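You operate a simulated robot arm through the tools that you are given. There is no shell and no other tool. Be economical: measure what you need, move in short steps, check, and stop when the job is done.

You are at the controls of a simulated robot arm. One attempt, no reset.

## Task
Colour the shell's white label orange and lay the orange tally board on the side shelf.
Fine: red knob off and blue lever down before you colour; the crayon goes back in its cup; shut the drawer. Set down upright: orange crayon. A coat counts when it lies all over at full strength: go over it till it gets no stronger.
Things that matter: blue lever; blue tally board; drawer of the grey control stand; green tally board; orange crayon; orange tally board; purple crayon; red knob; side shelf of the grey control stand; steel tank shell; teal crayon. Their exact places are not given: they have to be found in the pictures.

The check looks at the end state, three seconds after you hand in, the way a careful person would. Anything else that was tipped, shoved, dropped, spilled or broken makes it a failure.

## Robot
A 7-joint arm with a two-finger gripper, hanging from a carriage that runs on a rail from [-21, 1563] to [12, -917] (x, y) and turns from -391 to 296 degrees about z. Base frame: it is fixed where the carriage stands at the start and does not move with it; the origin is on the floor, on the carriage's upright axis, x ahead of it, y to its left, z up. Units: mm, degrees, N and s.
With the tool pointing down near the work surface it reaches from about 100 to 700 mm from the robot's upright axis, wherever it stands. Its first joint turns from -143.0 to 143.0 degrees. Places, roughly: blue lever [900, -100, 800]; drawer of the grey control stand [500, -700, 700]; red knob [600, -500, 900]; side shelf of the grey control stand [600, -300, 900]; steel tank shell [1400, -400, 1100]. Payload 1.37 kg.
The tool frame sits at the grasp point between the pads (the TCP): z along the fingers, y along the line on which they close. The tips reach 16 mm beyond it. Largest opening 92 mm; the body of the gripper starts 74 mm behind the TCP.
Orientation is that of the tool frame in the base frame, as a unit quaternion [w, x, y, z]. With the fingers straight down and closing along the base's y, the tool's x points along the base's -x, its y along +y and its z along -z.

## Interface
- The arm moves only by the tool arm_command. Its argument "commands" is a list of rows, each a list of 3 entries, a list of its own where there are three numbers: the turn, a rotation vector about the tool's x, y, z in units of 60 degrees (1.0 is 60 degrees), then the shift along the tool's x, y, z in units of 500 mm (1.0 is 500 mm), then the gripper command, from -1 (shut) to 1 (fully open), values between in proportion. In form: [[[wx, wy, wz], [tx, ty, tz], claw], ...]. A call has 1 to 20 rows; each row is the pose to reach, as a shift and turn from the pose commanded when the call began, along the tool's axes at that moment. A call with a number of a shift or a turn outside -1 to 1 is refused whole. Each row takes 0.2 s and may step no farther than 50 mm and 8.6 degrees from the row before; otherwise, or with a gripper value out of range, the whole call is refused. Where a pose cannot be reached the arm comes as near as it can. A force on the tool above 90 N (or 10 N above the force at the start of the call, whichever is more), or a blocked arm, ends the call early, and 0.2 s more pass. The fingers move at their own pace and stop on an object; they squeeze with about 26 N. The grip force told is the motor's: it shows also when the fingers shut on nothing. Time passes only in rows, and 0.2 s behind the last, so rows that repeat a pose let the fingers close. The reply holds the time, the measured pose of the TCP, the force on the tool along the base axes, the opening and the grip force, in the units named above and with some noise, with the torque about the TCP (base axes, N m) and any sound that the robot's microphone picked up.
- Cameras (640 x 400 px; columns grow to the right, rows downward): "scene" is now at [264, -59.8, 1747.9]; the picture's right is [-0.79, -0.62, 0.00], its down [-0.49, 0.63, -0.60] and it looks along [0.37, -0.47, -0.80] (base axes); focal length 232 px, centre (320, 200). "wrist" rides on the gripper at [71, 19, -111] in the tool frame; the picture's right is [-0.26, 0.96, 0.00], its down [-0.78, -0.21, -0.59] and it looks along [-0.57, -0.15, 0.81] (tool axes); focal length 280 px, centre (320, 200).
- snapshot(camera): a new picture of that camera. It takes no simulated time.
- lift_body(by): slides the trunk up (or, below 0, down) by that many mm; the arm and the scene camera ride with it, the base frame stays. It gives what a move gives, with no picture.
- roll_base(legs): drives the robot by 1 to 6 legs, each [ahead, left, turn to the left] in mm, mm and degrees, along the robot's own axes; the way and the turn of a leg run together, so that a leg with both is an arc; at most 1500 mm and 180 degrees a leg. The arm and the cameras ride along, it lands a little off, and it stops where it bumps. It keeps to its track: a leg is cut to what the track allows. It gives what a move gives.
- pan_tilt(pan, tilt): turns the head with the scene camera to pan (to the left, within 155 degrees either way) and tilt (down, from -29 to 69), counted from straight ahead of the robot. It gives what a move gives.
- probe_pixels(camera, pixels): for up to 12 pixels [column, row] of the newest picture of that camera ("zoom" is the newest enlarged one), the place [x, y, z] in the base frame of the surface seen there, good to about 2 mm. It takes no simulated time.
- inspect(camera, box): a new picture of the part [left, top, right, bottom] of that camera's present view, enlarged. It takes no simulated time.
- finish_job(): hands the job in; it is judged then, once.

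Keep the steps short. Do not move on a guess: measure, check each grasp and each placing, and mend mistakes. In all there are 80 turns and 52 pictures (those below and enlarged ones count). Leave the gripper open and the arm clear of the work at the hand-in unless told otherwise, and finish with a single line.

The tools are called after ">>>" as a command line: name --argument value ..., lists and objects as JSON in quotes. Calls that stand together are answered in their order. arm_command: Moves the arm, as the interface text tells. Its arguments: {"type":"object","properties":{"commands":{"type":"array","items":{"type":"array"}}},"required":["commands"]} The other tools are called the same way: lift_body (by) slides the trunk up or down; roll_base (legs) drives the base; pan_tilt (pan, tilt) turns the head that bears the scene camera; snapshot (camera) takes a picture; probe_pixels (camera, pixels) gives the place of the surface under pixels of a picture; inspect (camera, box) takes an enlarged picture of a part of a camera's view; finish_job () hands the job in.

At the start:

```text
t: 0.0
ee_pos: [743.7, -289.7, 1350.1]
tcp_rot: [0.0, -0.001, 1.0, -0.001]
wrist_force: [-0.8, 0.6, 0.2]
ft_torque: [-0.01, -0.01, 0.0]
grip_width: 91.7
grasp_force: 0.0
trunk travel left (down, up): [-401.0, 180.0]
robot x, y, heading: [2.0, 0.5, -0.3]
head pan, tilt: [-52.0, 53.5]
```

scene: 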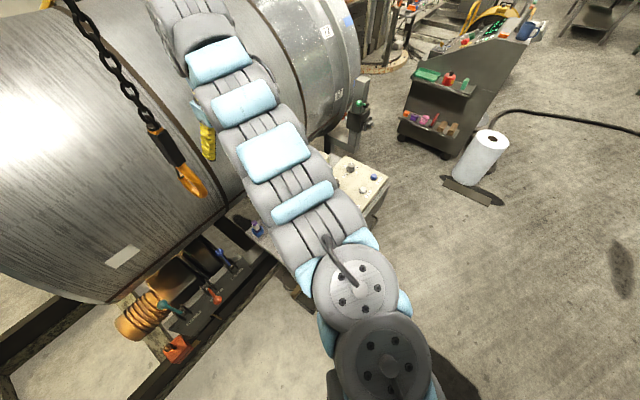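
wrist: 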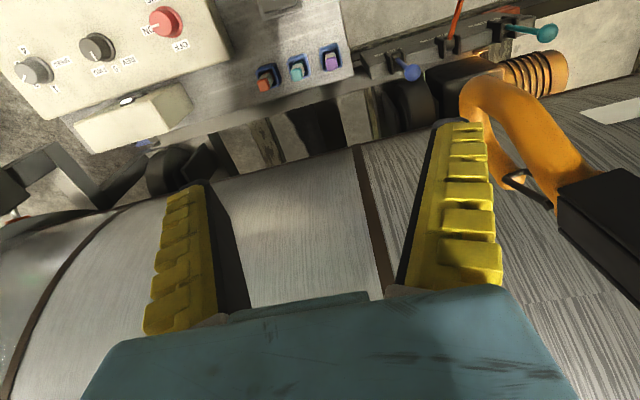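

I see the panel with the red knob around (165,22), three small crayon cups at (265,75), (297,68) and (330,60), levers at (408,70), and the white label at (612,112) in the wrist picture. I'll measure these and take enlarged views.

>>> probe_pixels --camera "wrist" --pixels '[[165, 22], [95, 47], [265, 78], [298, 70], [331, 60], [409, 71], [393, 58], [545, 33], [455, 20], [612, 112], [140, 110], [190, 60]]'

>>> inspect --camera "wrist" --box '[0, 0, 360, 180]'

>>> inspect --camera "scene" --box '[80, 140, 400, 360]'

```text
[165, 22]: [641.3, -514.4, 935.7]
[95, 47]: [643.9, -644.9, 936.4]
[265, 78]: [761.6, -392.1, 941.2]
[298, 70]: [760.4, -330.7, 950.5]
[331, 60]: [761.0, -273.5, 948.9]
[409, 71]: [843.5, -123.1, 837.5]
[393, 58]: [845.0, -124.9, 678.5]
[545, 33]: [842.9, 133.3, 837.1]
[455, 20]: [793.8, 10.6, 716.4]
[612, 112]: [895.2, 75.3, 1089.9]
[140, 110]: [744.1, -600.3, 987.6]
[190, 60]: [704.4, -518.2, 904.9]
```

```text
1.78 times, centred on (180, 90) of wrist
```

zoom: 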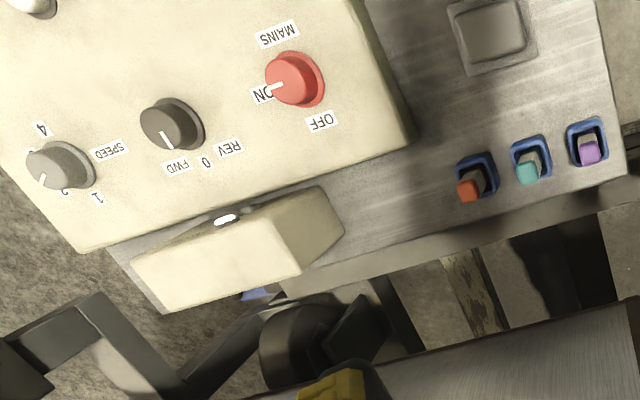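

```text
1.82 times, centred on (240, 250) of scene
```

zoom: 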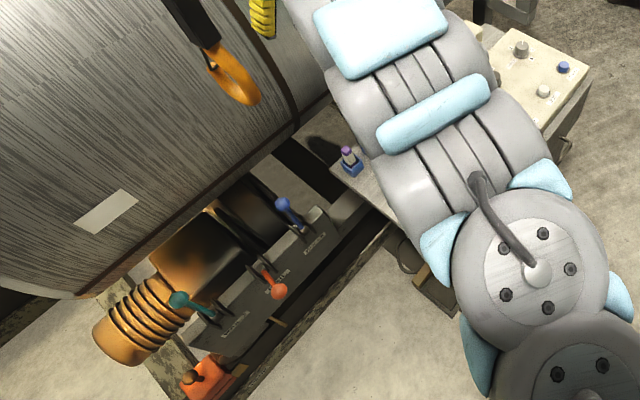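

The red knob points to ON. The tally boards and the drawer aren't clear yet, so I'll turn the head to see the control stand's other side.

>>> pan_tilt --pan -75 --tilt 45

>>> snapshot --camera "scene"

```text
t: 0.9
ee_pos: [744.7, -287.9, 1349.4]
tcp_rot: [-0.001, 0.0, 1.0, 0.0]
wrist_force: [-0.1, 0.0, -0.3]
ft_torque: [0.0, -0.01, -0.03]
grip_width: 92.0
grasp_force: 0.0
trunk travel left (down, up): [-401.0, 180.0]
robot x, y, heading: [-1.6, 1.0, 0.0]
head pan, tilt: [-75.0, 45.0]
```

```text
47 pictures are left
```

scene: 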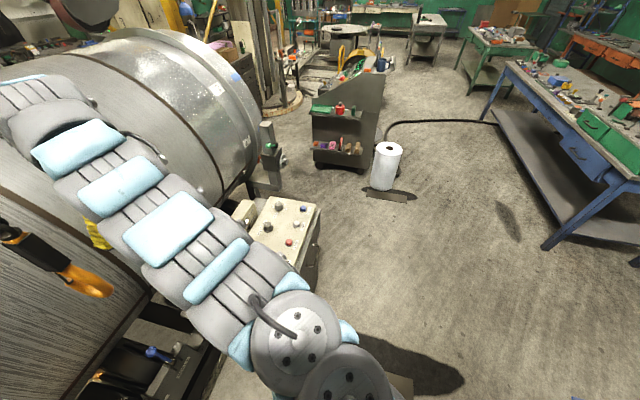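

The arm hides the stand's front. I'll drive along the rail toward -y so the robot stands opposite the stand and the head can look at it freely.

>>> roll_base --legs '[[0, -700, 0]]'

>>> pan_tilt --pan 10 --tilt 50

>>> snapshot --camera "scene"

>>> snapshot --camera "wrist"

```text
t: 4.8
ee_pos: [753.6, -1001.0, 1350.3]
tcp_rot: [0.0, 0.001, 1.0, 0.0]
wrist_force: [-0.6, 0.4, -0.4]
ft_torque: [-0.01, -0.02, -0.02]
grip_width: 91.9
grasp_force: 0.1
trunk travel left (down, up): [-401.0, 180.0]
robot x, y, heading: [10.4, -709.9, 0.0]
head pan, tilt: [-75.0, 45.0]
```

```text
t: 6.3
ee_pos: [753.5, -1002.3, 1348.5]
tcp_rot: [-0.001, 0.001, 1.0, 0.0]
wrist_force: [0.0, 0.4, 0.0]
ft_torque: [-0.02, 0.04, -0.01]
grip_width: 92.0
grasp_force: 0.0
trunk travel left (down, up): [-401.0, 180.0]
robot x, y, heading: [6.4, -710.8, -0.4]
head pan, tilt: [10.0, 50.0]
```

```text
46 pictures are left
```

scene: 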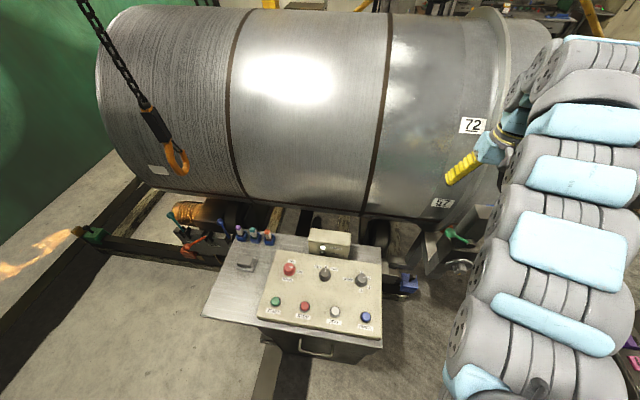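

```text
45 pictures are left
```

wrist: 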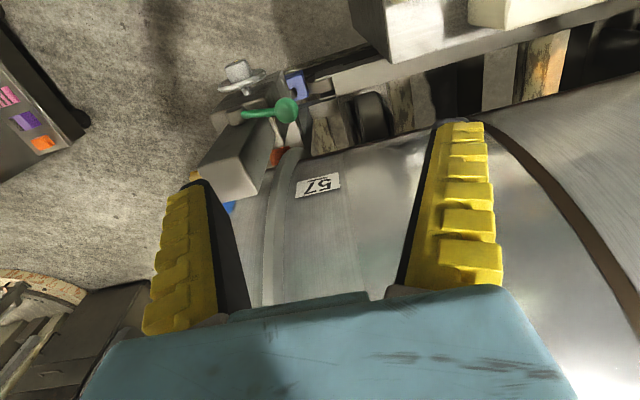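

Now a clear view. I'll zoom in on the stand, drawer and lever group.

>>> inspect --camera "scene" --box '[190, 210, 430, 360]'

>>> probe_pixels --camera "zoom" --pixels '[[340, 378], [310, 365], [375, 380], [240, 375], [485, 375], [140, 150], [60, 280], [195, 200], [180, 130], [255, 160], [230, 110], [360, 70]]'

>>> inspect --camera "scene" --box '[100, 150, 280, 270]'

```text
2.67 times, centred on (310, 285) of scene
```

zoom: 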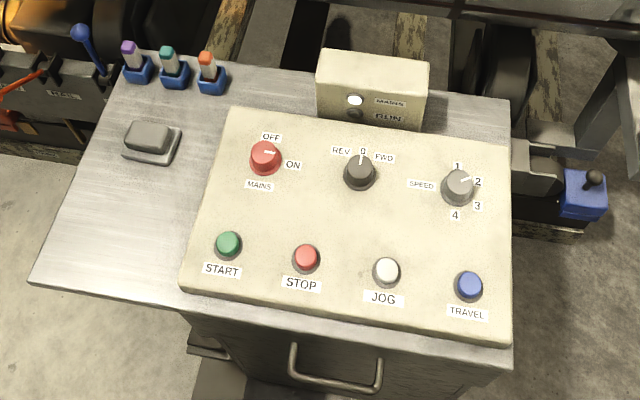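

```text
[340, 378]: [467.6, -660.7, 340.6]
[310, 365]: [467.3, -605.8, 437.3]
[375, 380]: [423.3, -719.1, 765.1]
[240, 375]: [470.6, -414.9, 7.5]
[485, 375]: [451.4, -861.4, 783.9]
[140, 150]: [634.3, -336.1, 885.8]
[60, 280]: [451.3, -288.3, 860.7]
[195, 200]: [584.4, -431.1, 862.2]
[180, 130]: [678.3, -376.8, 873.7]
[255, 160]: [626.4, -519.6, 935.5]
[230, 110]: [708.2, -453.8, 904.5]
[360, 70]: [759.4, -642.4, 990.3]
```

```text
3.33 times, centred on (190, 210) of scene
```

zoom: 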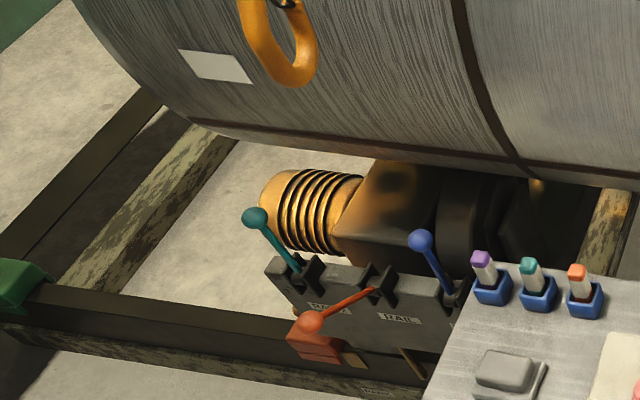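

Readings: the top of the stand slopes about 10°, the drawer handle is near [423, -665, 765], the red knob is at [641, -514, 936] pointing to ON, and the blue lever is up. The boards must be inside the shut drawer. First the knob: roll 200 mm back and bring the gripper above the knob, tilted to the panel.

>>> roll_base --legs '[[0, 200, 0]]'

>>> probe_pixels --camera "scene" --pixels '[[317, 351], [289, 269], [275, 314], [365, 330], [375, 272], [266, 285]]'

```text
t: 8.0
ee_pos: [751.3, -800.6, 1350.4]
tcp_rot: [0.0, 0.0, 1.0, -0.001]
wrist_force: [-0.2, 0.9, 0.6]
ft_torque: [0.0, -0.03, -0.01]
grip_width: 92.1
grasp_force: 0.0
trunk travel left (down, up): [-401.0, 180.0]
robot x, y, heading: [5.4, -507.3, -0.1]
head pan, tilt: [10.0, 50.0]
```

```text
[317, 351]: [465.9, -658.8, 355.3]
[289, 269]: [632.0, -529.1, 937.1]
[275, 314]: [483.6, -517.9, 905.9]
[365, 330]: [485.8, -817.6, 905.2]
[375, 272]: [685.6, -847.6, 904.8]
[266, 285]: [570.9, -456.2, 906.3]
```

The panel is flat at z 905, the knob top is at 937 and the shelf is at 861, so no tilt is needed. I'll move above the knob, fingers straight down, at TCP z 1040.

>>> arm_command --commands '[[[0, 0, 0], [0.0228, 0.056, 0.062], 1], [[0, 0, 0], [0.0456, 0.112, 0.124], 1], [[0, 0, 0], [0.0684, 0.168, 0.186], 1], [[0, 0, 0], [0.0912, 0.224, 0.248], 1], [[0, 0, 0], [0.114, 0.28, 0.31], 1], [[0, 0, 0], [0.1368, 0.336, 0.372], 1], [[0, 0, 0], [0.1596, 0.392, 0.434], 1], [[0, 0, 0], [0.1824, 0.448, 0.496], 1], [[0, 0, 0], [0.2052, 0.504, 0.558], 1], [[0, 0, 0], [0.228, 0.56, 0.62], 1], [[0, 0, 0], [0.228, 0.56, 0.62], 1]]'

>>> snapshot --camera "wrist"

```text
t: 10.3
ee_pos: [710.6, -702.7, 1241.9]
tcp_rot: [-0.001, 0.001, 1.0, 0.001]
wrist_force: [0.1, -0.9, 1.0]
ft_torque: [0.0, -0.01, 0.01]
grip_width: 92.0
grasp_force: 0.1
out of reach, approached as far as the arm can: row 4, 5, 6, 7, 8, 9, 10, 11
trunk travel left (down, up): [-401.0, 180.0]
robot x, y, heading: [9.2, -510.0, -0.0]
head pan, tilt: [10.0, 50.0]
```

```text
42 pictures are left
```

wrist: 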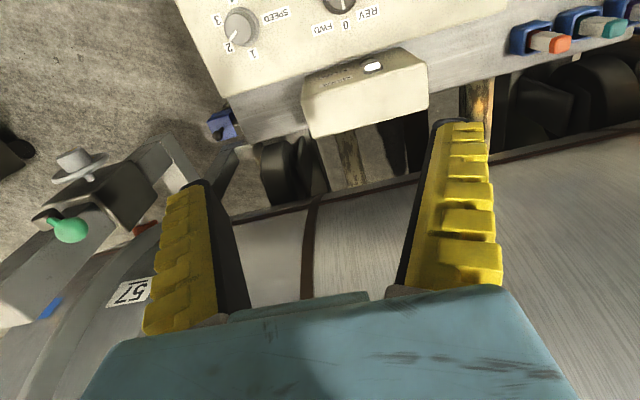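

The reach at this trunk height ran out at z 1242. I'll lower the trunk by 130 mm (TCP about 1112, still clear of the 990 mm lamp box) and then go on sideways.

>>> lift_body --by -130

>>> arm_command --commands '[[[0, 0, 0], [0.029, 0.073, 0], 1], [[0, 0, 0], [0.058, 0.146, 0], 1], [[0, 0, 0], [0.087, 0.219, 0], 1], [[0, 0, 0], [0.116, 0.292, 0], 1], [[0, 0, 0], [0.147, 0.366, 0], 1], [[0, 0, 0], [0.147, 0.366, 0], 1]]'

```text
t: 11.9
ee_pos: [711.6, -703.2, 1111.1]
tcp_rot: [0.0, 0.001, 1.0, 0.0]
wrist_force: [-0.6, 0.5, -0.4]
ft_torque: [0.03, 0.02, 0.0]
grip_width: 91.8
grasp_force: 0.1
trunk travel left (down, up): [-271.0, 310.0]
robot x, y, heading: [8.2, -507.2, -0.1]
head pan, tilt: [10.0, 50.0]
```

```text
t: 13.3
ee_pos: [741.1, -618.0, 1073.0]
tcp_rot: [-0.001, 0.003, 1.0, 0.0]
wrist_force: [-0.4, 0.1, -0.2]
ft_torque: [0.02, 0.0, 0.0]
grip_width: 91.7
grasp_force: 0.2
out of reach, approached as far as the arm can: row 1, 2, 3, 4, 5, 6
trunk travel left (down, up): [-271.0, 310.0]
robot x, y, heading: [6.2, -512.7, -0.1]
head pan, tilt: [10.0, 50.0]
```

The commanded pose may still be ahead of the real one. I'll look at the arm's shape with the scene camera before another move.

>>> snapshot --camera "scene"

```text
41 pictures are left
```

scene: 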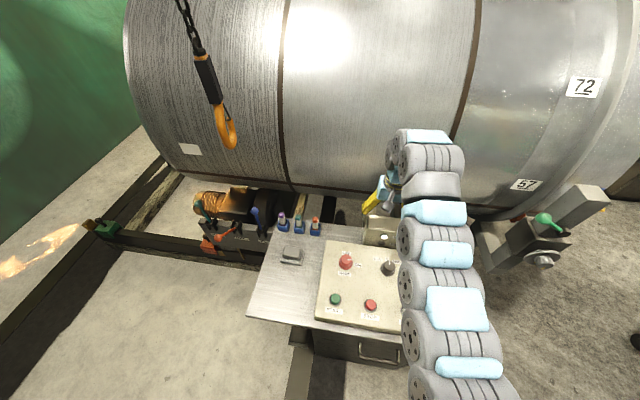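

The arm looks almost straight. I'll measure the heights of its links and test a small move with a known shift.

>>> probe_pixels --camera "scene" --pixels '[[455, 390], [460, 310], [445, 250], [435, 185], [425, 137], [395, 190]]'

>>> arm_command --commands '[[[0, 0, 0], [0, 0, 0], 1]]'

```text
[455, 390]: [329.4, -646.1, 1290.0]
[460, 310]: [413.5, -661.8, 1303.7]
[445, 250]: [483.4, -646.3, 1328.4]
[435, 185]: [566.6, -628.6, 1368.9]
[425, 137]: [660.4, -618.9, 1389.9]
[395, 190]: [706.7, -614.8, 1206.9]
```

```text
t: 13.7
ee_pos: [740.8, -616.6, 1073.8]
tcp_rot: [0.001, 0.001, 1.0, 0.001]
wrist_force: [-0.2, 0.8, -0.5]
ft_torque: [-0.01, 0.0, -0.02]
grip_width: 91.8
grasp_force: 0.1
trunk travel left (down, up): [-271.0, 310.0]
robot x, y, heading: [6.1, -511.0, 0.1]
head pan, tilt: [10.0, 50.0]
```

The commanded pose now equals the actual one. I'll test a pull toward the robot plus up in small steps.

>>> arm_command --commands '[[[0, 0, 0], [0.06, 0.06, 0], 1], [[0, 0, 0], [0.12, 0.12, 0], 1], [[0, 0, 0], [0.18, 0.18, 0], 1]]'

```text
t: 14.5
ee_pos: [740.7, -617.5, 1073.3]
tcp_rot: [0.0, 0.002, 1.0, 0.0]
wrist_force: [0.0, 0.1, -0.6]
ft_torque: [0.0, 0.01, 0.01]
grip_width: 92.1
grasp_force: 0.0
out of reach, approached as far as the arm can: row 1, 2, 3
trunk travel left (down, up): [-271.0, 310.0]
robot x, y, heading: [7.5, -511.0, -0.0]
head pan, tilt: [10.0, 50.0]
```

Blocked in this arm shape. I'll look down at the shoulder to understand which joint limits it.

>>> pan_tilt --pan -35 --tilt 65

>>> snapshot --camera "scene"

>>> probe_pixels --camera "scene" --pixels '[[320, 350], [320, 300], [320, 260], [320, 220], [360, 300], [290, 300], [330, 180], [330, 140], [330, 100], [390, 330], [250, 340], [310, 240]]'

```text
t: 15.7
ee_pos: [740.5, -617.6, 1074.4]
tcp_rot: [0.0, 0.001, 1.0, 0.0]
wrist_force: [-0.5, 0.3, 0.1]
ft_torque: [-0.01, -0.04, 0.0]
grip_width: 91.8
grasp_force: 0.1
trunk travel left (down, up): [-271.0, 310.0]
robot x, y, heading: [7.6, -509.5, 0.2]
head pan, tilt: [-35.0, 65.0]
```

```text
40 pictures are left
```

scene: 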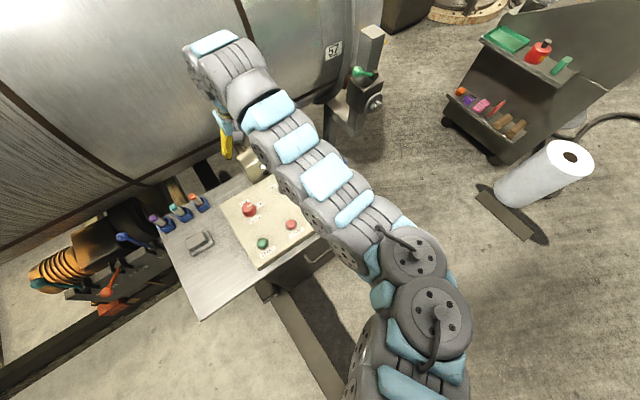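

```text
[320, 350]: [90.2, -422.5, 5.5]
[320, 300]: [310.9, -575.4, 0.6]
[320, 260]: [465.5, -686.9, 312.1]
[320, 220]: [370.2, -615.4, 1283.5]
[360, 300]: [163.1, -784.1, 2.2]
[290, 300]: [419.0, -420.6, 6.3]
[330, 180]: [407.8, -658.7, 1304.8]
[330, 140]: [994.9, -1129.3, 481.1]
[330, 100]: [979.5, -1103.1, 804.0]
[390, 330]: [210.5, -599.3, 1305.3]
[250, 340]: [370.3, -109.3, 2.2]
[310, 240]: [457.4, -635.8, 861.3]
```

The elbow is bent sideways to the right. I'll test whether retracting works while allowing some rise, since the wrist may be the limit.

>>> arm_command --commands '[[[0, 0, 0], [0.05, 0.0, -0.07], 1], [[0, 0, 0], [0.1, 0.0, -0.14], 1], [[0, 0, 0], [0.15, 0.0, -0.21], 1], [[0, 0, 0], [0.2, 0.0, -0.28], 1]]'

```text
t: 16.6
ee_pos: [710.0, -625.8, 1180.4]
tcp_rot: [0.001, 0.001, 1.0, 0.003]
wrist_force: [-0.1, -1.5, 2.9]
ft_torque: [0.11, -0.05, 0.01]
grip_width: 92.0
grasp_force: 0.2
out of reach, approached as far as the arm can: row 1, 2, 3, 4
trunk travel left (down, up): [-271.0, 310.0]
robot x, y, heading: [7.5, -507.2, 0.0]
head pan, tilt: [-35.0, 65.0]
```

Still limited. Next test: yaw the tool (the last joint may be at its end) and see if that frees the retract.

>>> arm_command --commands '[[[0, 0, 0.14], [0, 0, 0], 1], [[0, 0, 0.28], [0.02, 0, 0], 1], [[0, 0, 0.42], [0.06, 0, 0], 1], [[0, 0, 0.5], [0.1, 0, 0], 1], [[0, 0, 0.5], [0.14, 0, 0], 1]]'

```text
t: 17.9
ee_pos: [709.0, -628.0, 1180.0]
tcp_rot: [-0.001, 0.26, 0.966, 0.0]
wrist_force: [0.5, -0.8, -0.2]
ft_torque: [-0.02, 0.02, 0.01]
grip_width: 91.9
grasp_force: 0.1
out of reach, approached as far as the arm can: row 2, 3, 4, 5
trunk travel left (down, up): [-271.0, 310.0]
robot x, y, heading: [5.1, -510.2, -0.0]
head pan, tilt: [-35.0, 65.0]
```

Yaw isn't the limit. I'll undo it, then test a pitch of the tool with retract.

>>> arm_command --commands '[[[0, 0, -0.14], [0, 0, 0], 1], [[0, 0, -0.28], [0, 0, 0], 1], [[0, 0, -0.42], [0, 0, 0], 1], [[0, 0, -0.5], [0, 0, 0], 1]]'

>>> arm_command --commands '[[[0, -0.14, 0], [0, 0, 0], 1], [[0, -0.28, 0], [0.02, 0, 0], 1], [[0, -0.42, 0], [0.06, 0, 0], 1], [[0, -0.5, 0], [0.1, 0, 0], 1], [[0, -0.5, 0], [0.14, 0, 0], 1]]'

```text
t: 18.9
ee_pos: [708.2, -628.9, 1180.3]
tcp_rot: [-0.001, 0.0, 1.0, 0.0]
wrist_force: [0.2, -0.6, -0.5]
ft_torque: [0.0, -0.01, 0.0]
grip_width: 91.7
grasp_force: 0.1
trunk travel left (down, up): [-271.0, 310.0]
robot x, y, heading: [6.1, -507.4, 0.1]
head pan, tilt: [-35.0, 65.0]
```

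```text
t: 20.1
ee_pos: [727.7, -698.7, 1243.6]
tcp_rot: [0.13, -0.086, 0.988, -0.015]
wrist_force: [-1.2, -0.3, -0.1]
ft_torque: [0.03, -0.04, 0.02]
grip_width: 91.8
grasp_force: 0.1
out of reach, approached as far as the arm can: row 1, 2, 3, 4, 5
trunk travel left (down, up): [-271.0, 310.0]
robot x, y, heading: [6.3, -511.4, -0.3]
head pan, tilt: [-35.0, 65.0]
```

Pitching isn't free either. Probing more points on the shoulder and elbow in the last scene picture (no cost).

>>> probe_pixels --camera "scene" --pixels '[[415, 255], [435, 320], [430, 350], [400, 380], [370, 340], [380, 255], [350, 210], [325, 175], [295, 145], [268, 110], [225, 60], [360, 375]]'

>>> snapshot --camera "scene"

```text
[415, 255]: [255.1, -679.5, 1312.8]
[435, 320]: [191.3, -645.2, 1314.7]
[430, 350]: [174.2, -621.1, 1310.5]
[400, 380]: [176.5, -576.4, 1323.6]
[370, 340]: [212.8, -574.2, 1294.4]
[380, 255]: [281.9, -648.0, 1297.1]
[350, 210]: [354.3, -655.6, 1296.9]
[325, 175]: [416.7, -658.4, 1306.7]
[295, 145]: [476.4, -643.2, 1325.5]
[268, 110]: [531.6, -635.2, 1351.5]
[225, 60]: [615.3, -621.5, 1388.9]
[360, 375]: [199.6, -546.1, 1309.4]
```

```text
39 pictures are left
```

scene: 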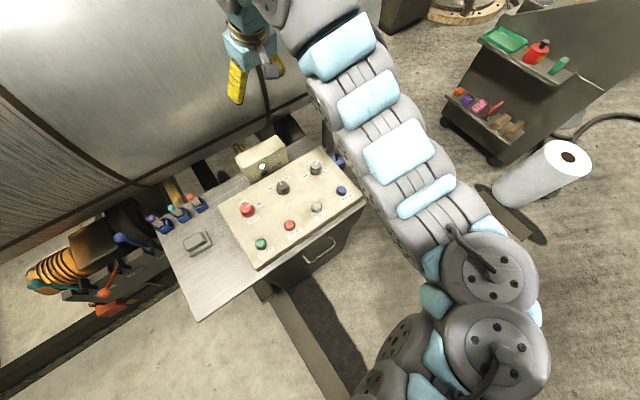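

The wrist can't come closer while the trunk sits this low relative to the tool. I'll straighten the tool, raise the trunk so the arm slopes downward, and then test a pure downward move.

>>> arm_command --commands '[[[-0.01, 0.083, 0.055], [0, 0, 0], 1], [[-0.02, 0.166, 0.11], [0, 0, 0], 1], [[-0.029, 0.248, 0.165], [0, 0, 0], 1], [[-0.029, 0.248, 0.165], [0, 0, 0], 1]]'

>>> lift_body --by 130

>>> arm_command --commands '[[[0, 0, 0], [0, 0, 0.1], 1], [[0, 0, 0], [0, 0, 0.2], 1], [[0, 0, 0], [0, 0, 0.3], 1], [[0, 0, 0], [0, 0, 0.4], 1], [[0, 0, 0], [0, 0, 0.5], 1], [[0, 0, 0], [0, 0, 0.55], 1]]'

```text
t: 21.1
ee_pos: [746.2, -700.0, 1203.9]
tcp_rot: [0.002, -0.001, 1.0, 0.003]
wrist_force: [-0.3, -0.3, -1.2]
ft_torque: [-0.02, 0.01, -0.01]
grip_width: 92.1
grasp_force: 0.1
out of reach, approached as far as the arm can: row 2, 3, 4
trunk travel left (down, up): [-271.0, 310.0]
robot x, y, heading: [10.2, -510.3, 0.0]
head pan, tilt: [-35.0, 65.0]
```

```text
t: 22.6
ee_pos: [746.1, -700.2, 1334.4]
tcp_rot: [0.002, 0.0, 1.0, 0.003]
wrist_force: [0.4, -0.1, -0.7]
ft_torque: [-0.01, -0.01, 0.02]
grip_width: 91.7
grasp_force: 0.0
trunk travel left (down, up): [-401.0, 180.0]
robot x, y, heading: [9.4, -507.7, 0.1]
head pan, tilt: [-35.0, 65.0]
```

```text
t: 24.0
ee_pos: [746.3, -698.3, 1059.4]
tcp_rot: [0.002, 0.0, 1.0, 0.001]
wrist_force: [-0.4, 0.8, 0.2]
ft_torque: [0.02, 0.01, 0.02]
grip_width: 91.8
grasp_force: 0.3
trunk travel left (down, up): [-401.0, 180.0]
robot x, y, heading: [7.4, -510.1, 0.2]
head pan, tilt: [-35.0, 65.0]
```

Pure descent works now. Next: retract and slide left to above the knob at z 1059.

>>> arm_command --commands '[[[0, 0, 0], [0.05, 0.05, 0], 1], [[0, 0, 0], [0.1, 0.1, 0], 1], [[0, 0, 0], [0.16, 0.16, 0], 1], [[0, 0, 0], [0.218, 0.22, 0], 1], [[0, 0, 0], [0.218, 0.29, 0], 1], [[0, 0, 0], [0.218, 0.356, 0], 1], [[0, 0, 0], [0.218, 0.356, 0], 1]]'

>>> snapshot --camera "wrist"

```text
t: 25.6
ee_pos: [716.4, -524.2, 1019.9]
tcp_rot: [0.001, 0.0, 1.0, 0.002]
wrist_force: [-0.5, -0.2, -0.5]
ft_torque: [-0.03, 0.01, 0.0]
grip_width: 91.9
grasp_force: 0.0
out of reach, approached as far as the arm can: row 2, 3, 4, 5, 6, 7
trunk travel left (down, up): [-401.0, 180.0]
robot x, y, heading: [4.3, -512.0, -0.2]
head pan, tilt: [-35.0, 65.0]
```

```text
38 pictures are left
```

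wrist: 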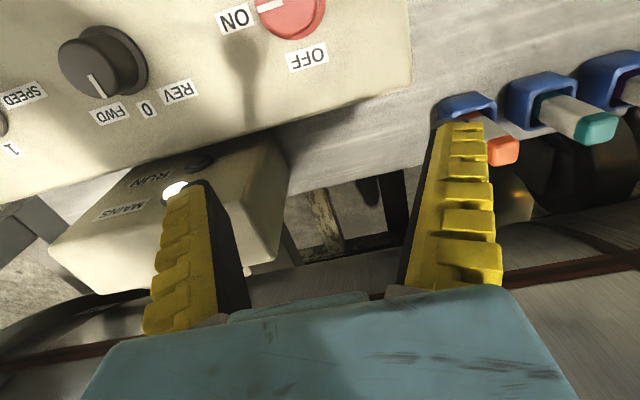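

Still 75 mm too far out. I'll look at the arm once more in this shape to understand it.

>>> pan_tilt --pan -25 --tilt 69

>>> snapshot --camera "scene"

>>> probe_pixels --camera "scene" --pixels '[[320, 390], [360, 390], [400, 390], [440, 390], [340, 350], [380, 350], [420, 350], [350, 300], [390, 300], [340, 250], [320, 200], [300, 140]]'

```text
t: 26.4
ee_pos: [715.5, -523.9, 1020.6]
tcp_rot: [0.001, 0.0, 1.0, 0.002]
wrist_force: [-0.4, 0.4, 1.0]
ft_torque: [0.04, -0.01, -0.02]
grip_width: 91.9
grasp_force: 0.1
trunk travel left (down, up): [-401.0, 180.0]
robot x, y, heading: [8.2, -510.0, 0.2]
head pan, tilt: [-25.0, 68.8]
```

```text
37 pictures are left
```

scene: 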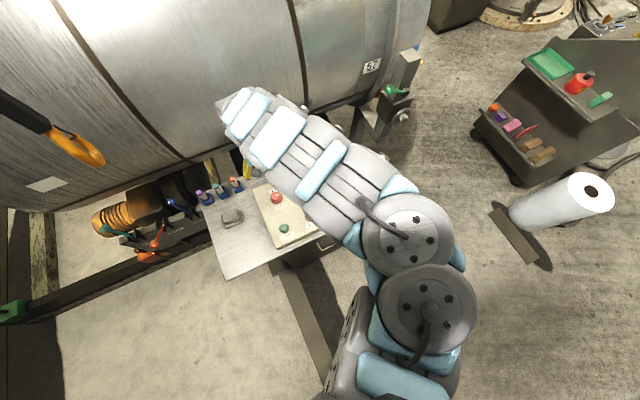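

```text
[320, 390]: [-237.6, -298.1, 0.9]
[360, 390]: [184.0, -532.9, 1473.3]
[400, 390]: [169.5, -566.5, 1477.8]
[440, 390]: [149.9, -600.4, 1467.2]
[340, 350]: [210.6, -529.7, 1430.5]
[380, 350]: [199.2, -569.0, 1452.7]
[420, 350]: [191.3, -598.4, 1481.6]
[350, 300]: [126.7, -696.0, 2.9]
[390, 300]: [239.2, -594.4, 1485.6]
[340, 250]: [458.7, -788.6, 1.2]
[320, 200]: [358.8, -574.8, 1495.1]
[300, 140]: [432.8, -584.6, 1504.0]
```

>>> probe_pixels --camera "scene" --pixels '[[245, 105], [275, 130], [230, 125], [260, 95], [310, 170], [345, 190], [250, 165], [425, 300], [405, 235], [350, 320], [390, 385], [335, 385]]'

```text
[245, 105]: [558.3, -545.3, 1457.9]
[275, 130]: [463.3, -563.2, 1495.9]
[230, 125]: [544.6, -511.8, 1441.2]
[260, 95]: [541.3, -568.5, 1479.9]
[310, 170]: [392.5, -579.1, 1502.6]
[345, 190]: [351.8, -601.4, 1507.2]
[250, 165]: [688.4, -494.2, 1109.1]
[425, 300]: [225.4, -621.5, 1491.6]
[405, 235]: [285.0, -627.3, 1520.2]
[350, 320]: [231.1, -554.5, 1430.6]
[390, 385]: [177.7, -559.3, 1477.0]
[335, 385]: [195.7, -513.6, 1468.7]
```

Now it's clear: the upper arm is horizontal and the forearm slants down, so the tool must be lower relative to the trunk to come in closer. I'll raise the trunk 180 mm, descend, then retract to the knob.

>>> lift_body --by 180

>>> arm_command --commands '[[[0, 0, 0], [0, 0, 0.09], 1], [[0, 0, 0], [0, 0, 0.18], 1], [[0, 0, 0], [0, 0, 0.27], 1], [[0, 0, 0], [0, 0, 0.36], 1], [[0, 0, 0], [0.05, 0, 0.36], 1], [[0, 0, 0], [0.1, 0, 0.36], 1], [[0, 0, 0], [0.156, 0.008, 0.36], 1], [[0, 0, 0], [0.156, 0.008, 0.36], 1]]'

>>> snapshot --camera "wrist"

```text
t: 28.4
ee_pos: [715.3, -524.4, 1200.1]
tcp_rot: [0.002, 0.001, 1.0, 0.003]
wrist_force: [-0.4, 0.3, 0.6]
ft_torque: [-0.03, -0.01, -0.01]
grip_width: 92.0
grasp_force: 0.0
trunk travel left (down, up): [-581.0, 0.0]
robot x, y, heading: [5.8, -506.1, -0.3]
head pan, tilt: [-25.0, 68.8]
```

```text
t: 30.1
ee_pos: [637.3, -518.6, 1019.3]
tcp_rot: [0.001, -0.001, 1.0, 0.003]
wrist_force: [-0.8, 0.1, -0.5]
ft_torque: [0.01, -0.01, 0.02]
grip_width: 91.8
grasp_force: 0.0
trunk travel left (down, up): [-581.0, 0.0]
robot x, y, heading: [7.5, -510.3, -0.4]
head pan, tilt: [-25.0, 68.8]
```

```text
36 pictures are left
```

wrist: 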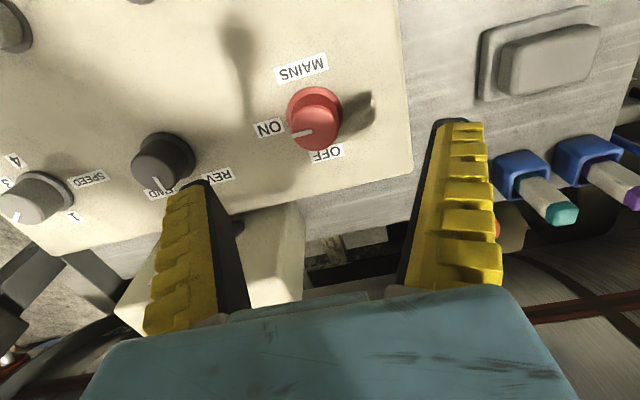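

Excellent, the arm is free now. I'll measure the knob, its pointer, and the labels.

>>> inspect --camera "wrist" --box '[230, 50, 390, 170]'

>>> probe_pixels --camera "zoom" --pixels '[[330, 160], [350, 200], [300, 320], [390, 330], [160, 305], [400, 410], [290, 70], [345, 270], [380, 210], [270, 210]]'

```text
3.33 times, centred on (310, 110) of wrist
```

zoom: 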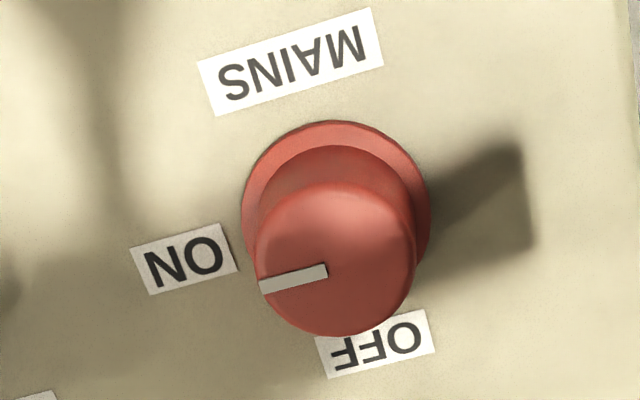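

```text
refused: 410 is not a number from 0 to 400
```

>>> probe_pixels --camera "zoom" --pixels '[[330, 270], [265, 285], [322, 270], [400, 260], [345, 330], [335, 190], [180, 258], [375, 345], [290, 60], [250, 210], [432, 200], [335, 122]]'

```text
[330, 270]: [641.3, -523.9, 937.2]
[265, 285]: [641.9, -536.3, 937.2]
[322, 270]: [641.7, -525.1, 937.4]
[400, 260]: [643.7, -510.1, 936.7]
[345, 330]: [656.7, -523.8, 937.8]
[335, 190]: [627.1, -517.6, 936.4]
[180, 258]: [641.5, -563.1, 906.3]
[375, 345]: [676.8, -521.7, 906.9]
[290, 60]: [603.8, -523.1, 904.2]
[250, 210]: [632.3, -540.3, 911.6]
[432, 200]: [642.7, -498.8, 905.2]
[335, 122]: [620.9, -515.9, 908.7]
```

Knob centre is [642, -522], the top is 30 mm wide at z 937; the pointer aims at ON (-y), while OFF lies at +x, so it needs +90° about base z. I'll pre-turn the tool 45° the other way, descend to TCP z 930, and close.

>>> arm_command --commands '[[[0, 0, 0.14], [-0.009, -0.007, 0], 1], [[0, 0, 0.28], [-0.009, -0.007, 0], 1], [[0, 0, 0.42], [-0.009, -0.007, 0], 1], [[0, 0, 0.56], [-0.009, -0.007, 0], 1], [[0, 0, 0.7], [-0.009, -0.007, 0], 1], [[0, 0, 0.75], [-0.009, -0.007, 0.03], 1], [[0, 0, 0.75], [-0.009, -0.007, 0.08], 1], [[0, 0, 0.75], [-0.009, -0.007, 0.13], 1], [[0, 0, 0.75], [-0.009, -0.007, 0.178], 1]]'

>>> arm_command --commands '[[[0, 0, 0], [0, 0, 0], -0.2], [[0, 0, 0], [0, 0, 0], -0.6], [[0, 0, 0], [0, 0, 0], -1], [[0, 0, 0], [0, 0, 0], -1]]'

```text
t: 32.1
ee_pos: [642.6, -521.8, 929.7]
tcp_rot: [-0.001, 0.381, 0.924, 0.002]
wrist_force: [0.8, 0.0, -1.4]
ft_torque: [-0.02, 0.04, -0.04]
grip_width: 92.1
grasp_force: 0.1
trunk travel left (down, up): [-581.0, 0.0]
robot x, y, heading: [10.3, -507.2, 0.1]
head pan, tilt: [-25.0, 68.8]
```

```text
t: 33.1
ee_pos: [642.1, -523.3, 931.3]
tcp_rot: [0.0, 0.383, 0.924, 0.002]
wrist_force: [-9.4, -2.8, 15.0]
ft_torque: [-0.12, 0.01, 0.01]
grip_width: 29.8
grasp_force: 28.1
trunk travel left (down, up): [-581.0, 0.0]
robot x, y, heading: [5.7, -507.1, 0.3]
head pan, tilt: [-25.0, 68.8]
```

Gripped at 29.8 mm. Now turn 57°, then 33° more.

>>> arm_command --commands '[[[0, 0, -0.12], [0, 0, 0], -1], [[0, 0, -0.24], [0, 0, 0], -1], [[0, 0, -0.36], [0, 0, 0], -1], [[0, 0, -0.48], [0, 0, 0], -1], [[0, 0, -0.6], [0, 0, 0], -1], [[0, 0, -0.72], [0, 0, 0], -1], [[0, 0, -0.84], [0, 0, 0], -1], [[0, 0, -0.95], [0, 0, 0], -1]]'

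>>> arm_command --commands '[[[0, 0, -0.12], [0, 0, 0], -1], [[0, 0, -0.24], [0, 0, 0], -1], [[0, 0, -0.36], [0, 0, 0], -1], [[0, 0, -0.48], [0, 0, 0], -1], [[0, 0, -0.55], [0, 0, 0], -1], [[0, 0, -0.55], [0, 0, 0], -1]]'

```text
t: 35.0
ee_pos: [641.5, -523.8, 931.4]
tcp_rot: [0.001, -0.105, 0.994, 0.002]
wrist_force: [-14.6, -4.2, 20.3]
ft_torque: [-0.07, 0.11, -0.02]
grip_width: 29.1
grasp_force: 27.8
trunk travel left (down, up): [-581.0, 0.0]
robot x, y, heading: [6.0, -507.8, -0.2]
head pan, tilt: [-25.0, 68.8]
```

```text
t: 36.4
ee_pos: [641.8, -524.0, 930.6]
tcp_rot: [0.002, -0.384, 0.923, 0.002]
wrist_force: [-4.7, -5.0, 3.2]
ft_torque: [-0.01, 0.08, 0.01]
grip_width: 28.3
grasp_force: 28.0
trunk travel left (down, up): [-581.0, 0.0]
robot x, y, heading: [4.9, -511.5, 0.2]
head pan, tilt: [-25.0, 68.8]
```

Open, rise 90 mm, undo the yaw, and check.

>>> arm_command --commands '[[[0, 0, 0], [0, 0, 0], 0], [[0, 0, 0], [0, 0, 0], 0.5], [[0, 0, 0], [0, 0, 0], 0.5], [[0, 0, 0], [0, 0, -0.09], 0.5], [[0, 0, 0.14], [0, 0, -0.18], 1], [[0, 0, 0.28], [0, 0, -0.18], 1], [[0, 0, 0.42], [0, 0, -0.18], 1], [[0, 0, 0.56], [0, 0, -0.18], 1], [[0, 0, 0.7], [0, 0, -0.18], 1], [[0, 0, 0.75], [0, 0, -0.18], 1]]'

>>> snapshot --camera "wrist"

```text
t: 38.5
ee_pos: [641.8, -523.4, 1020.6]
tcp_rot: [0.0, 0.0, 1.0, 0.002]
wrist_force: [0.4, 0.4, -1.0]
ft_torque: [0.01, -0.03, 0.04]
grip_width: 91.8
grasp_force: 0.1
trunk travel left (down, up): [-581.0, 0.0]
robot x, y, heading: [4.6, -507.5, -0.2]
head pan, tilt: [-25.0, 68.8]
```

```text
34 pictures are left
```

wrist: 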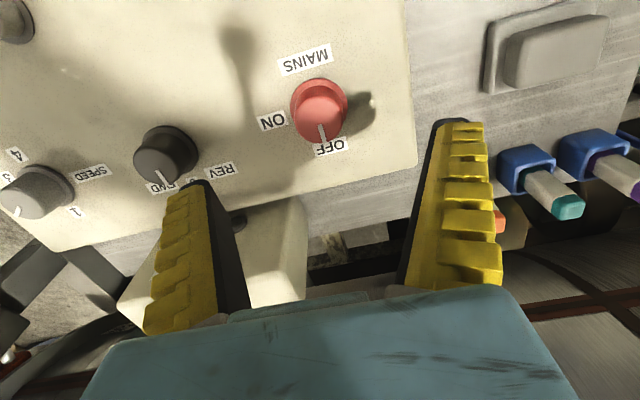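

The knob now points to OFF. Next is the drawer. The shelf edge overhangs the handle, so I'll grip the handle bar with the tool tilted 45°. I roll to y ≈ -200 so there is space to pull toward -x, then move above and in front of the handle.

>>> roll_base --legs '[[0, 308, 0]]'

>>> arm_command --commands '[[[0, 0, 0], [0.05, -0.075, 0], 1], [[0, 0, 0], [0.1, -0.15, 0], 1], [[0, 0, 0], [0.15, -0.225, 0], 1], [[0, 0, 0], [0.2, -0.3, 0], 1], [[0, 0, 0], [0.25, -0.375, 0], 1], [[0, 0, 0], [0.3, -0.45, 0], 1], [[0, 0, 0], [0.35, -0.525, 0], 1], [[0, 0, 0], [0.4, -0.6, 0], 1], [[0, 0, 0], [0.45, -0.675, 0], 1], [[0, 0, 0], [0.5, -0.75, 0], 1], [[0, 0, 0], [0.55, -0.825, 0], 1], [[0, 0, 0], [0.6, -0.9, 0], 1], [[0, 0, 0], [0.64, -0.9, 0], 1]]'

```text
t: 40.6
ee_pos: [638.2, -211.8, 1021.7]
tcp_rot: [0.001, 0.0, 1.0, 0.003]
wrist_force: [1.0, 0.1, -0.1]
ft_torque: [-0.03, 0.03, 0.01]
grip_width: 92.0
grasp_force: 0.0
trunk travel left (down, up): [-581.0, 0.0]
robot x, y, heading: [2.5, -200.6, 0.1]
head pan, tilt: [-25.0, 68.8]
```

```text
t: 43.5
ee_pos: [318.8, -664.1, 1016.9]
tcp_rot: [0.001, 0.001, 1.0, 0.002]
wrist_force: [-0.2, 0.4, -0.4]
ft_torque: [0.0, 0.01, 0.04]
grip_width: 91.9
grasp_force: 0.1
out of reach, approached as far as the arm can: row 3, 4, 5, 6, 7, 8, 9
trunk travel left (down, up): [-581.0, 0.0]
robot x, y, heading: [1.4, -200.5, -0.1]
head pan, tilt: [-25.0, 68.8]
```

Good, in front of the stand. I'll take a scene view of the drawer handle for exact geometry.

>>> pan_tilt --pan -62 --tilt 58

>>> snapshot --camera "scene"

```text
t: 44.5
ee_pos: [318.7, -663.3, 1016.1]
tcp_rot: [0.001, 0.0, 1.0, 0.002]
wrist_force: [0.1, -0.3, -0.2]
ft_torque: [-0.05, 0.01, 0.02]
grip_width: 91.9
grasp_force: 0.0
trunk travel left (down, up): [-581.0, 0.0]
robot x, y, heading: [5.3, -202.5, 0.1]
head pan, tilt: [-62.0, 58.0]
```

```text
33 pictures are left
```

scene: 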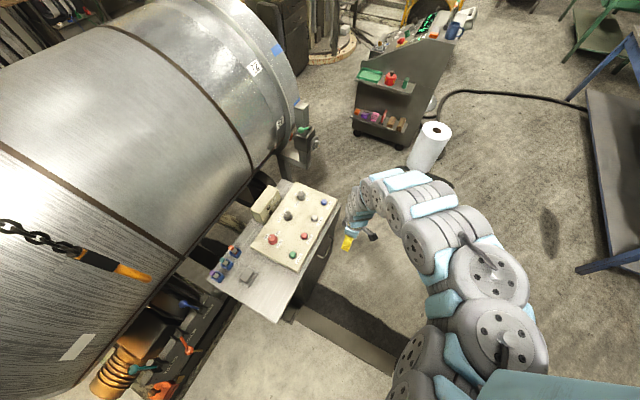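

>>> inspect --camera "scene" --box '[270, 200, 370, 300]'

```text
4.00 times, centred on (320, 250) of scene
```

zoom: 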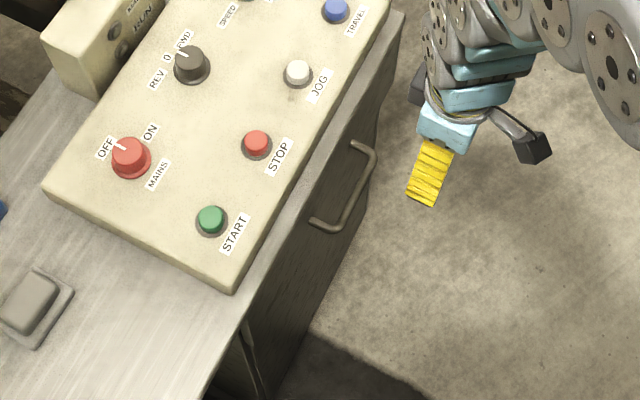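

>>> probe_pixels --camera "zoom" --pixels '[[374, 165], [338, 225], [358, 193], [325, 223], [360, 147], [330, 190], [313, 219], [362, 192], [350, 190], [300, 290], [272, 262], [390, 110]]'

```text
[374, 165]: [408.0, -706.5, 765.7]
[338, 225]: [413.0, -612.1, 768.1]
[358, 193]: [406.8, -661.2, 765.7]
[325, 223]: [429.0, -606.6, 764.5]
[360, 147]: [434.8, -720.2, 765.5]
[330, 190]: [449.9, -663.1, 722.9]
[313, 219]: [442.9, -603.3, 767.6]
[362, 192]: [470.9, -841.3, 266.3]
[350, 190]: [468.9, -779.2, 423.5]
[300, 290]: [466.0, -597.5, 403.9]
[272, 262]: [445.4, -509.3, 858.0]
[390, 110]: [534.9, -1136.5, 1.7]
```

Handle bar: centre about [411, -662, 761], running along y, drawer face at x 450. I'll turn the tool (yaw 90° and pitch 45°) in two half-turns here in the clear, then lower the trunk.

>>> arm_command --commands '[[[-0.049, -0.049, 0.118], [0, 0, 0], 1], [[-0.098, -0.098, 0.236], [0, 0, 0], 1], [[-0.147, -0.147, 0.354], [0, 0, 0], 1], [[-0.196, -0.196, 0.472], [0, 0, 0], 1], [[-0.245, -0.245, 0.59], [0, 0, 0], 0.5], [[-0.294, -0.294, 0.7075], [0, 0, 0], -0.2]]'

>>> arm_command --commands '[[[-0.049, -0.049, 0.118], [0, 0, 0], -0.2], [[-0.098, -0.098, 0.236], [0, 0, 0], -0.2], [[-0.147, -0.147, 0.354], [0, 0, 0], -0.2], [[-0.196, -0.196, 0.472], [0, 0, 0], -0.2], [[-0.245, -0.245, 0.59], [0, 0, 0], -0.2], [[-0.294, -0.294, 0.7075], [0, 0, 0], -0.2], [[-0.294, -0.294, 0.7075], [0, 0, 0], -0.2]]'

>>> lift_body --by -150

```text
t: 45.9
ee_pos: [318.0, -662.6, 1018.8]
tcp_rot: [0.15, 0.359, 0.909, 0.152]
wrist_force: [-0.2, 0.8, 0.3]
ft_torque: [-0.02, 0.04, 0.02]
grip_width: 40.1
grasp_force: 1.8
trunk travel left (down, up): [-581.0, 0.0]
robot x, y, heading: [0.9, -196.8, -0.0]
head pan, tilt: [-62.0, 58.0]
```

```text
t: 47.5
ee_pos: [318.9, -662.3, 1018.3]
tcp_rot: [0.27, 0.654, 0.652, 0.274]
wrist_force: [-0.3, -0.4, -0.9]
ft_torque: [0.01, 0.01, -0.02]
grip_width: 40.4
grasp_force: 2.7
trunk travel left (down, up): [-581.0, 0.0]
robot x, y, heading: [4.2, -195.6, -0.1]
head pan, tilt: [-62.0, 58.0]
```

```text
t: 49.2
ee_pos: [318.9, -662.4, 869.6]
tcp_rot: [0.27, 0.654, 0.652, 0.273]
wrist_force: [-0.3, -1.0, -0.2]
ft_torque: [0.01, -0.03, 0.02]
grip_width: 40.4
grasp_force: 1.9
trunk travel left (down, up): [-431.0, 150.0]
robot x, y, heading: [-0.1, -201.8, -0.2]
head pan, tilt: [-62.0, 58.0]
```

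Orientation is right. Now align (-12 mm along tool y) and go 136 mm along the tool axis onto the bar, opening 40.

>>> arm_command --commands '[[[0, 0, 0], [0, -0.025, 0.04], -0.2], [[0, 0, 0], [0, -0.025, 0.1], -0.2], [[0, 0, 0], [0, -0.025, 0.16], -0.2], [[0, 0, 0], [0, -0.025, 0.22], -0.2], [[0, 0, 0], [0, -0.025, 0.273], -0.2], [[0, 0, 0], [0, -0.025, 0.273], -0.2]]'

>>> snapshot --camera "wrist"

```text
t: 50.6
ee_pos: [408.0, -662.1, 762.1]
tcp_rot: [0.271, 0.653, 0.652, 0.274]
wrist_force: [0.4, 0.4, 0.1]
ft_torque: [0.0, 0.01, 0.02]
grip_width: 40.3
grasp_force: 2.5
trunk travel left (down, up): [-431.0, 150.0]
robot x, y, heading: [2.0, -199.6, 0.1]
head pan, tilt: [-62.0, 58.0]
```

```text
31 pictures are left
```

wrist: 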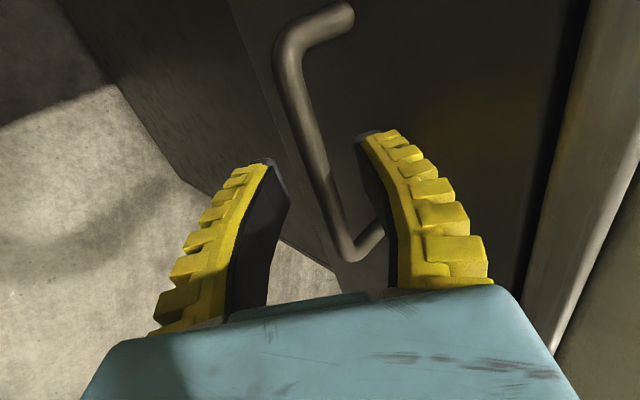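

The bar is between the fingers. Close and check, then pull.

>>> arm_command --commands '[[[0, 0, 0], [0, 0, 0], -0.6], [[0, 0, 0], [0, 0, 0], -1], [[0, 0, 0], [0, 0, 0], -1]]'

>>> arm_command --commands '[[[0, 0, 0], [0, -0.021, -0.021], -1], [[0, 0, 0], [0, -0.042, -0.042], -1], [[0, 0, 0], [0, -0.063, -0.063], -1], [[0, 0, 0], [0, -0.084, -0.084], -1], [[0, 0, 0], [0, -0.113, -0.113], -1], [[0, 0, 0], [0, -0.141, -0.141], -1], [[0, 0, 0], [0, -0.17, -0.17], -1], [[0, 0, 0], [0, -0.198, -0.198], -1]]'

```text
t: 51.4
ee_pos: [408.1, -663.2, 765.2]
tcp_rot: [0.271, 0.653, 0.652, 0.274]
wrist_force: [-0.8, 4.0, 13.3]
ft_torque: [-0.08, -0.08, 0.35]
grip_width: 7.3
grasp_force: 28.2
trunk travel left (down, up): [-431.0, 150.0]
robot x, y, heading: [1.9, -198.5, 0.0]
head pan, tilt: [-62.0, 58.0]
```

```text
t: 53.2
ee_pos: [266.4, -664.2, 763.8]
tcp_rot: [0.271, 0.653, 0.653, 0.272]
wrist_force: [-0.2, -3.3, 12.2]
ft_torque: [-0.23, -0.08, 0.07]
grip_width: 7.5
grasp_force: 27.7
trunk travel left (down, up): [-431.0, 150.0]
robot x, y, heading: [2.0, -201.9, -0.1]
head pan, tilt: [-62.0, 58.0]
```

The drawer came out 142 mm with the bar still held (7.5 mm). I'll look inside.

>>> inspect --camera "scene" --box '[250, 180, 410, 300]'

```text
3.33 times, centred on (330, 240) of scene
```

zoom: 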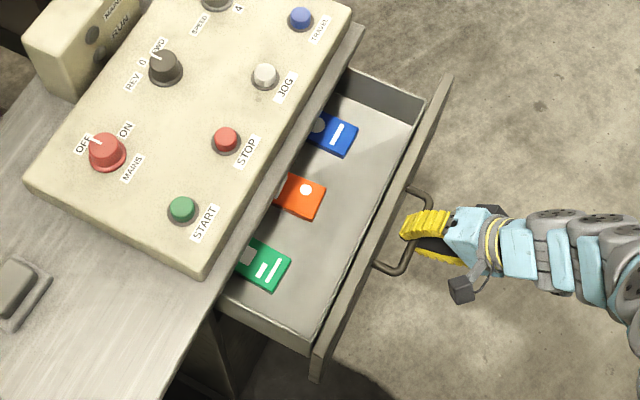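

Boards seen: blue, orange (at zoom (303,197)), green. The orange is still partly under the shelf edge; pull 80 mm more, gently.

>>> arm_command --commands '[[[0, 0, 0], [0, -0.021, -0.021], -1], [[0, 0, 0], [0, -0.042, -0.042], -1], [[0, 0, 0], [0, -0.063, -0.063], -1], [[0, 0, 0], [0, -0.084, -0.084], -1], [[0, 0, 0], [0, -0.105, -0.105], -1], [[0, 0, 0], [0, -0.113, -0.113], -1]]'

>>> inspect --camera "scene" --box '[270, 180, 430, 300]'

>>> probe_pixels --camera "zoom" --pixels '[[240, 195], [250, 240], [290, 210], [265, 220], [275, 255], [330, 150], [400, 90], [300, 330], [250, 300], [350, 240], [375, 150], [385, 40]]'

```text
t: 54.6
ee_pos: [185.8, -665.3, 763.5]
tcp_rot: [0.272, 0.653, 0.653, 0.272]
wrist_force: [0.2, -12.2, -0.7]
ft_torque: [-0.08, 0.02, 0.29]
grip_width: 6.0
grasp_force: 28.6
trunk travel left (down, up): [-431.0, 150.0]
robot x, y, heading: [1.1, -198.8, -0.3]
head pan, tilt: [-62.0, 58.0]
```

```text
3.33 times, centred on (350, 240) of scene
```

zoom: 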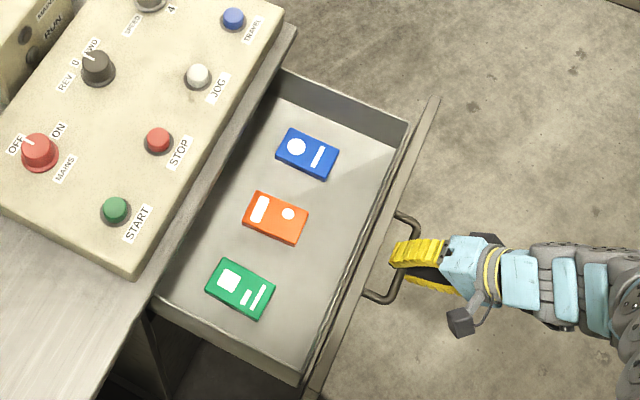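

```text
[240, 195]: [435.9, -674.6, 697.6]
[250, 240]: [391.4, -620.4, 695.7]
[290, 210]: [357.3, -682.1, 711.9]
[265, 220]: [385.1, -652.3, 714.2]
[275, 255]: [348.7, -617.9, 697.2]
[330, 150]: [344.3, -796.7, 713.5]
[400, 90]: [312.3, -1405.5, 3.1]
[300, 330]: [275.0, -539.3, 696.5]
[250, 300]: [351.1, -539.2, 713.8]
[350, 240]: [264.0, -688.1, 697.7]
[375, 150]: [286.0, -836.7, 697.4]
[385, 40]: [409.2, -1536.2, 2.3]
```

All three boards are in the open. I'll measure the orange board's corners, and release the handle.

>>> probe_pixels --camera "zoom" --pixels '[[261, 195], [304, 211], [291, 241], [246, 221], [262, 190], [309, 210], [293, 246], [241, 222], [395, 130], [350, 225], [320, 300], [425, 110]]'

>>> arm_command --commands '[[[0, 0, 0], [0, 0, 0], -0.6], [[0, 0, 0], [0, 0, 0], -0.2], [[0, 0, 0], [0, 0, 0], -0.2], [[0, 0, 0], [0, 0, -0.06], -0.2], [[0, 0, 0], [0, 0, -0.14], -0.2], [[0, 0, 0], [0, 0.04, -0.2], -0.2], [[0, 0, 0], [0, 0.1, -0.26], -0.2], [[0, 0, 0], [0, 0.16, -0.3], -0.2], [[0, 0, 0], [0, 0.22, -0.3], -0.2]]'

```text
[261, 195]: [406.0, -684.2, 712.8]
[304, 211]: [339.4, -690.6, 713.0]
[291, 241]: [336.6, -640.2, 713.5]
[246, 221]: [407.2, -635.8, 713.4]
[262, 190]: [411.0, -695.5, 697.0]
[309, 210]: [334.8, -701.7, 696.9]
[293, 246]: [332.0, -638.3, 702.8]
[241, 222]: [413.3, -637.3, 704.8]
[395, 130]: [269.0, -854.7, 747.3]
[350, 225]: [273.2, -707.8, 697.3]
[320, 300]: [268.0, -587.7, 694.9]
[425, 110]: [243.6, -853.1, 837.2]
```

```text
t: 56.6
ee_pos: [157.1, -660.4, 945.7]
tcp_rot: [0.27, 0.652, 0.654, 0.274]
wrist_force: [-4.3, 2.4, -0.3]
ft_torque: [-0.1, -0.33, -0.18]
grip_width: 40.0
grasp_force: 2.8
trunk travel left (down, up): [-431.0, 150.0]
robot x, y, heading: [1.9, -200.9, -0.3]
head pan, tilt: [-62.0, 58.0]
```

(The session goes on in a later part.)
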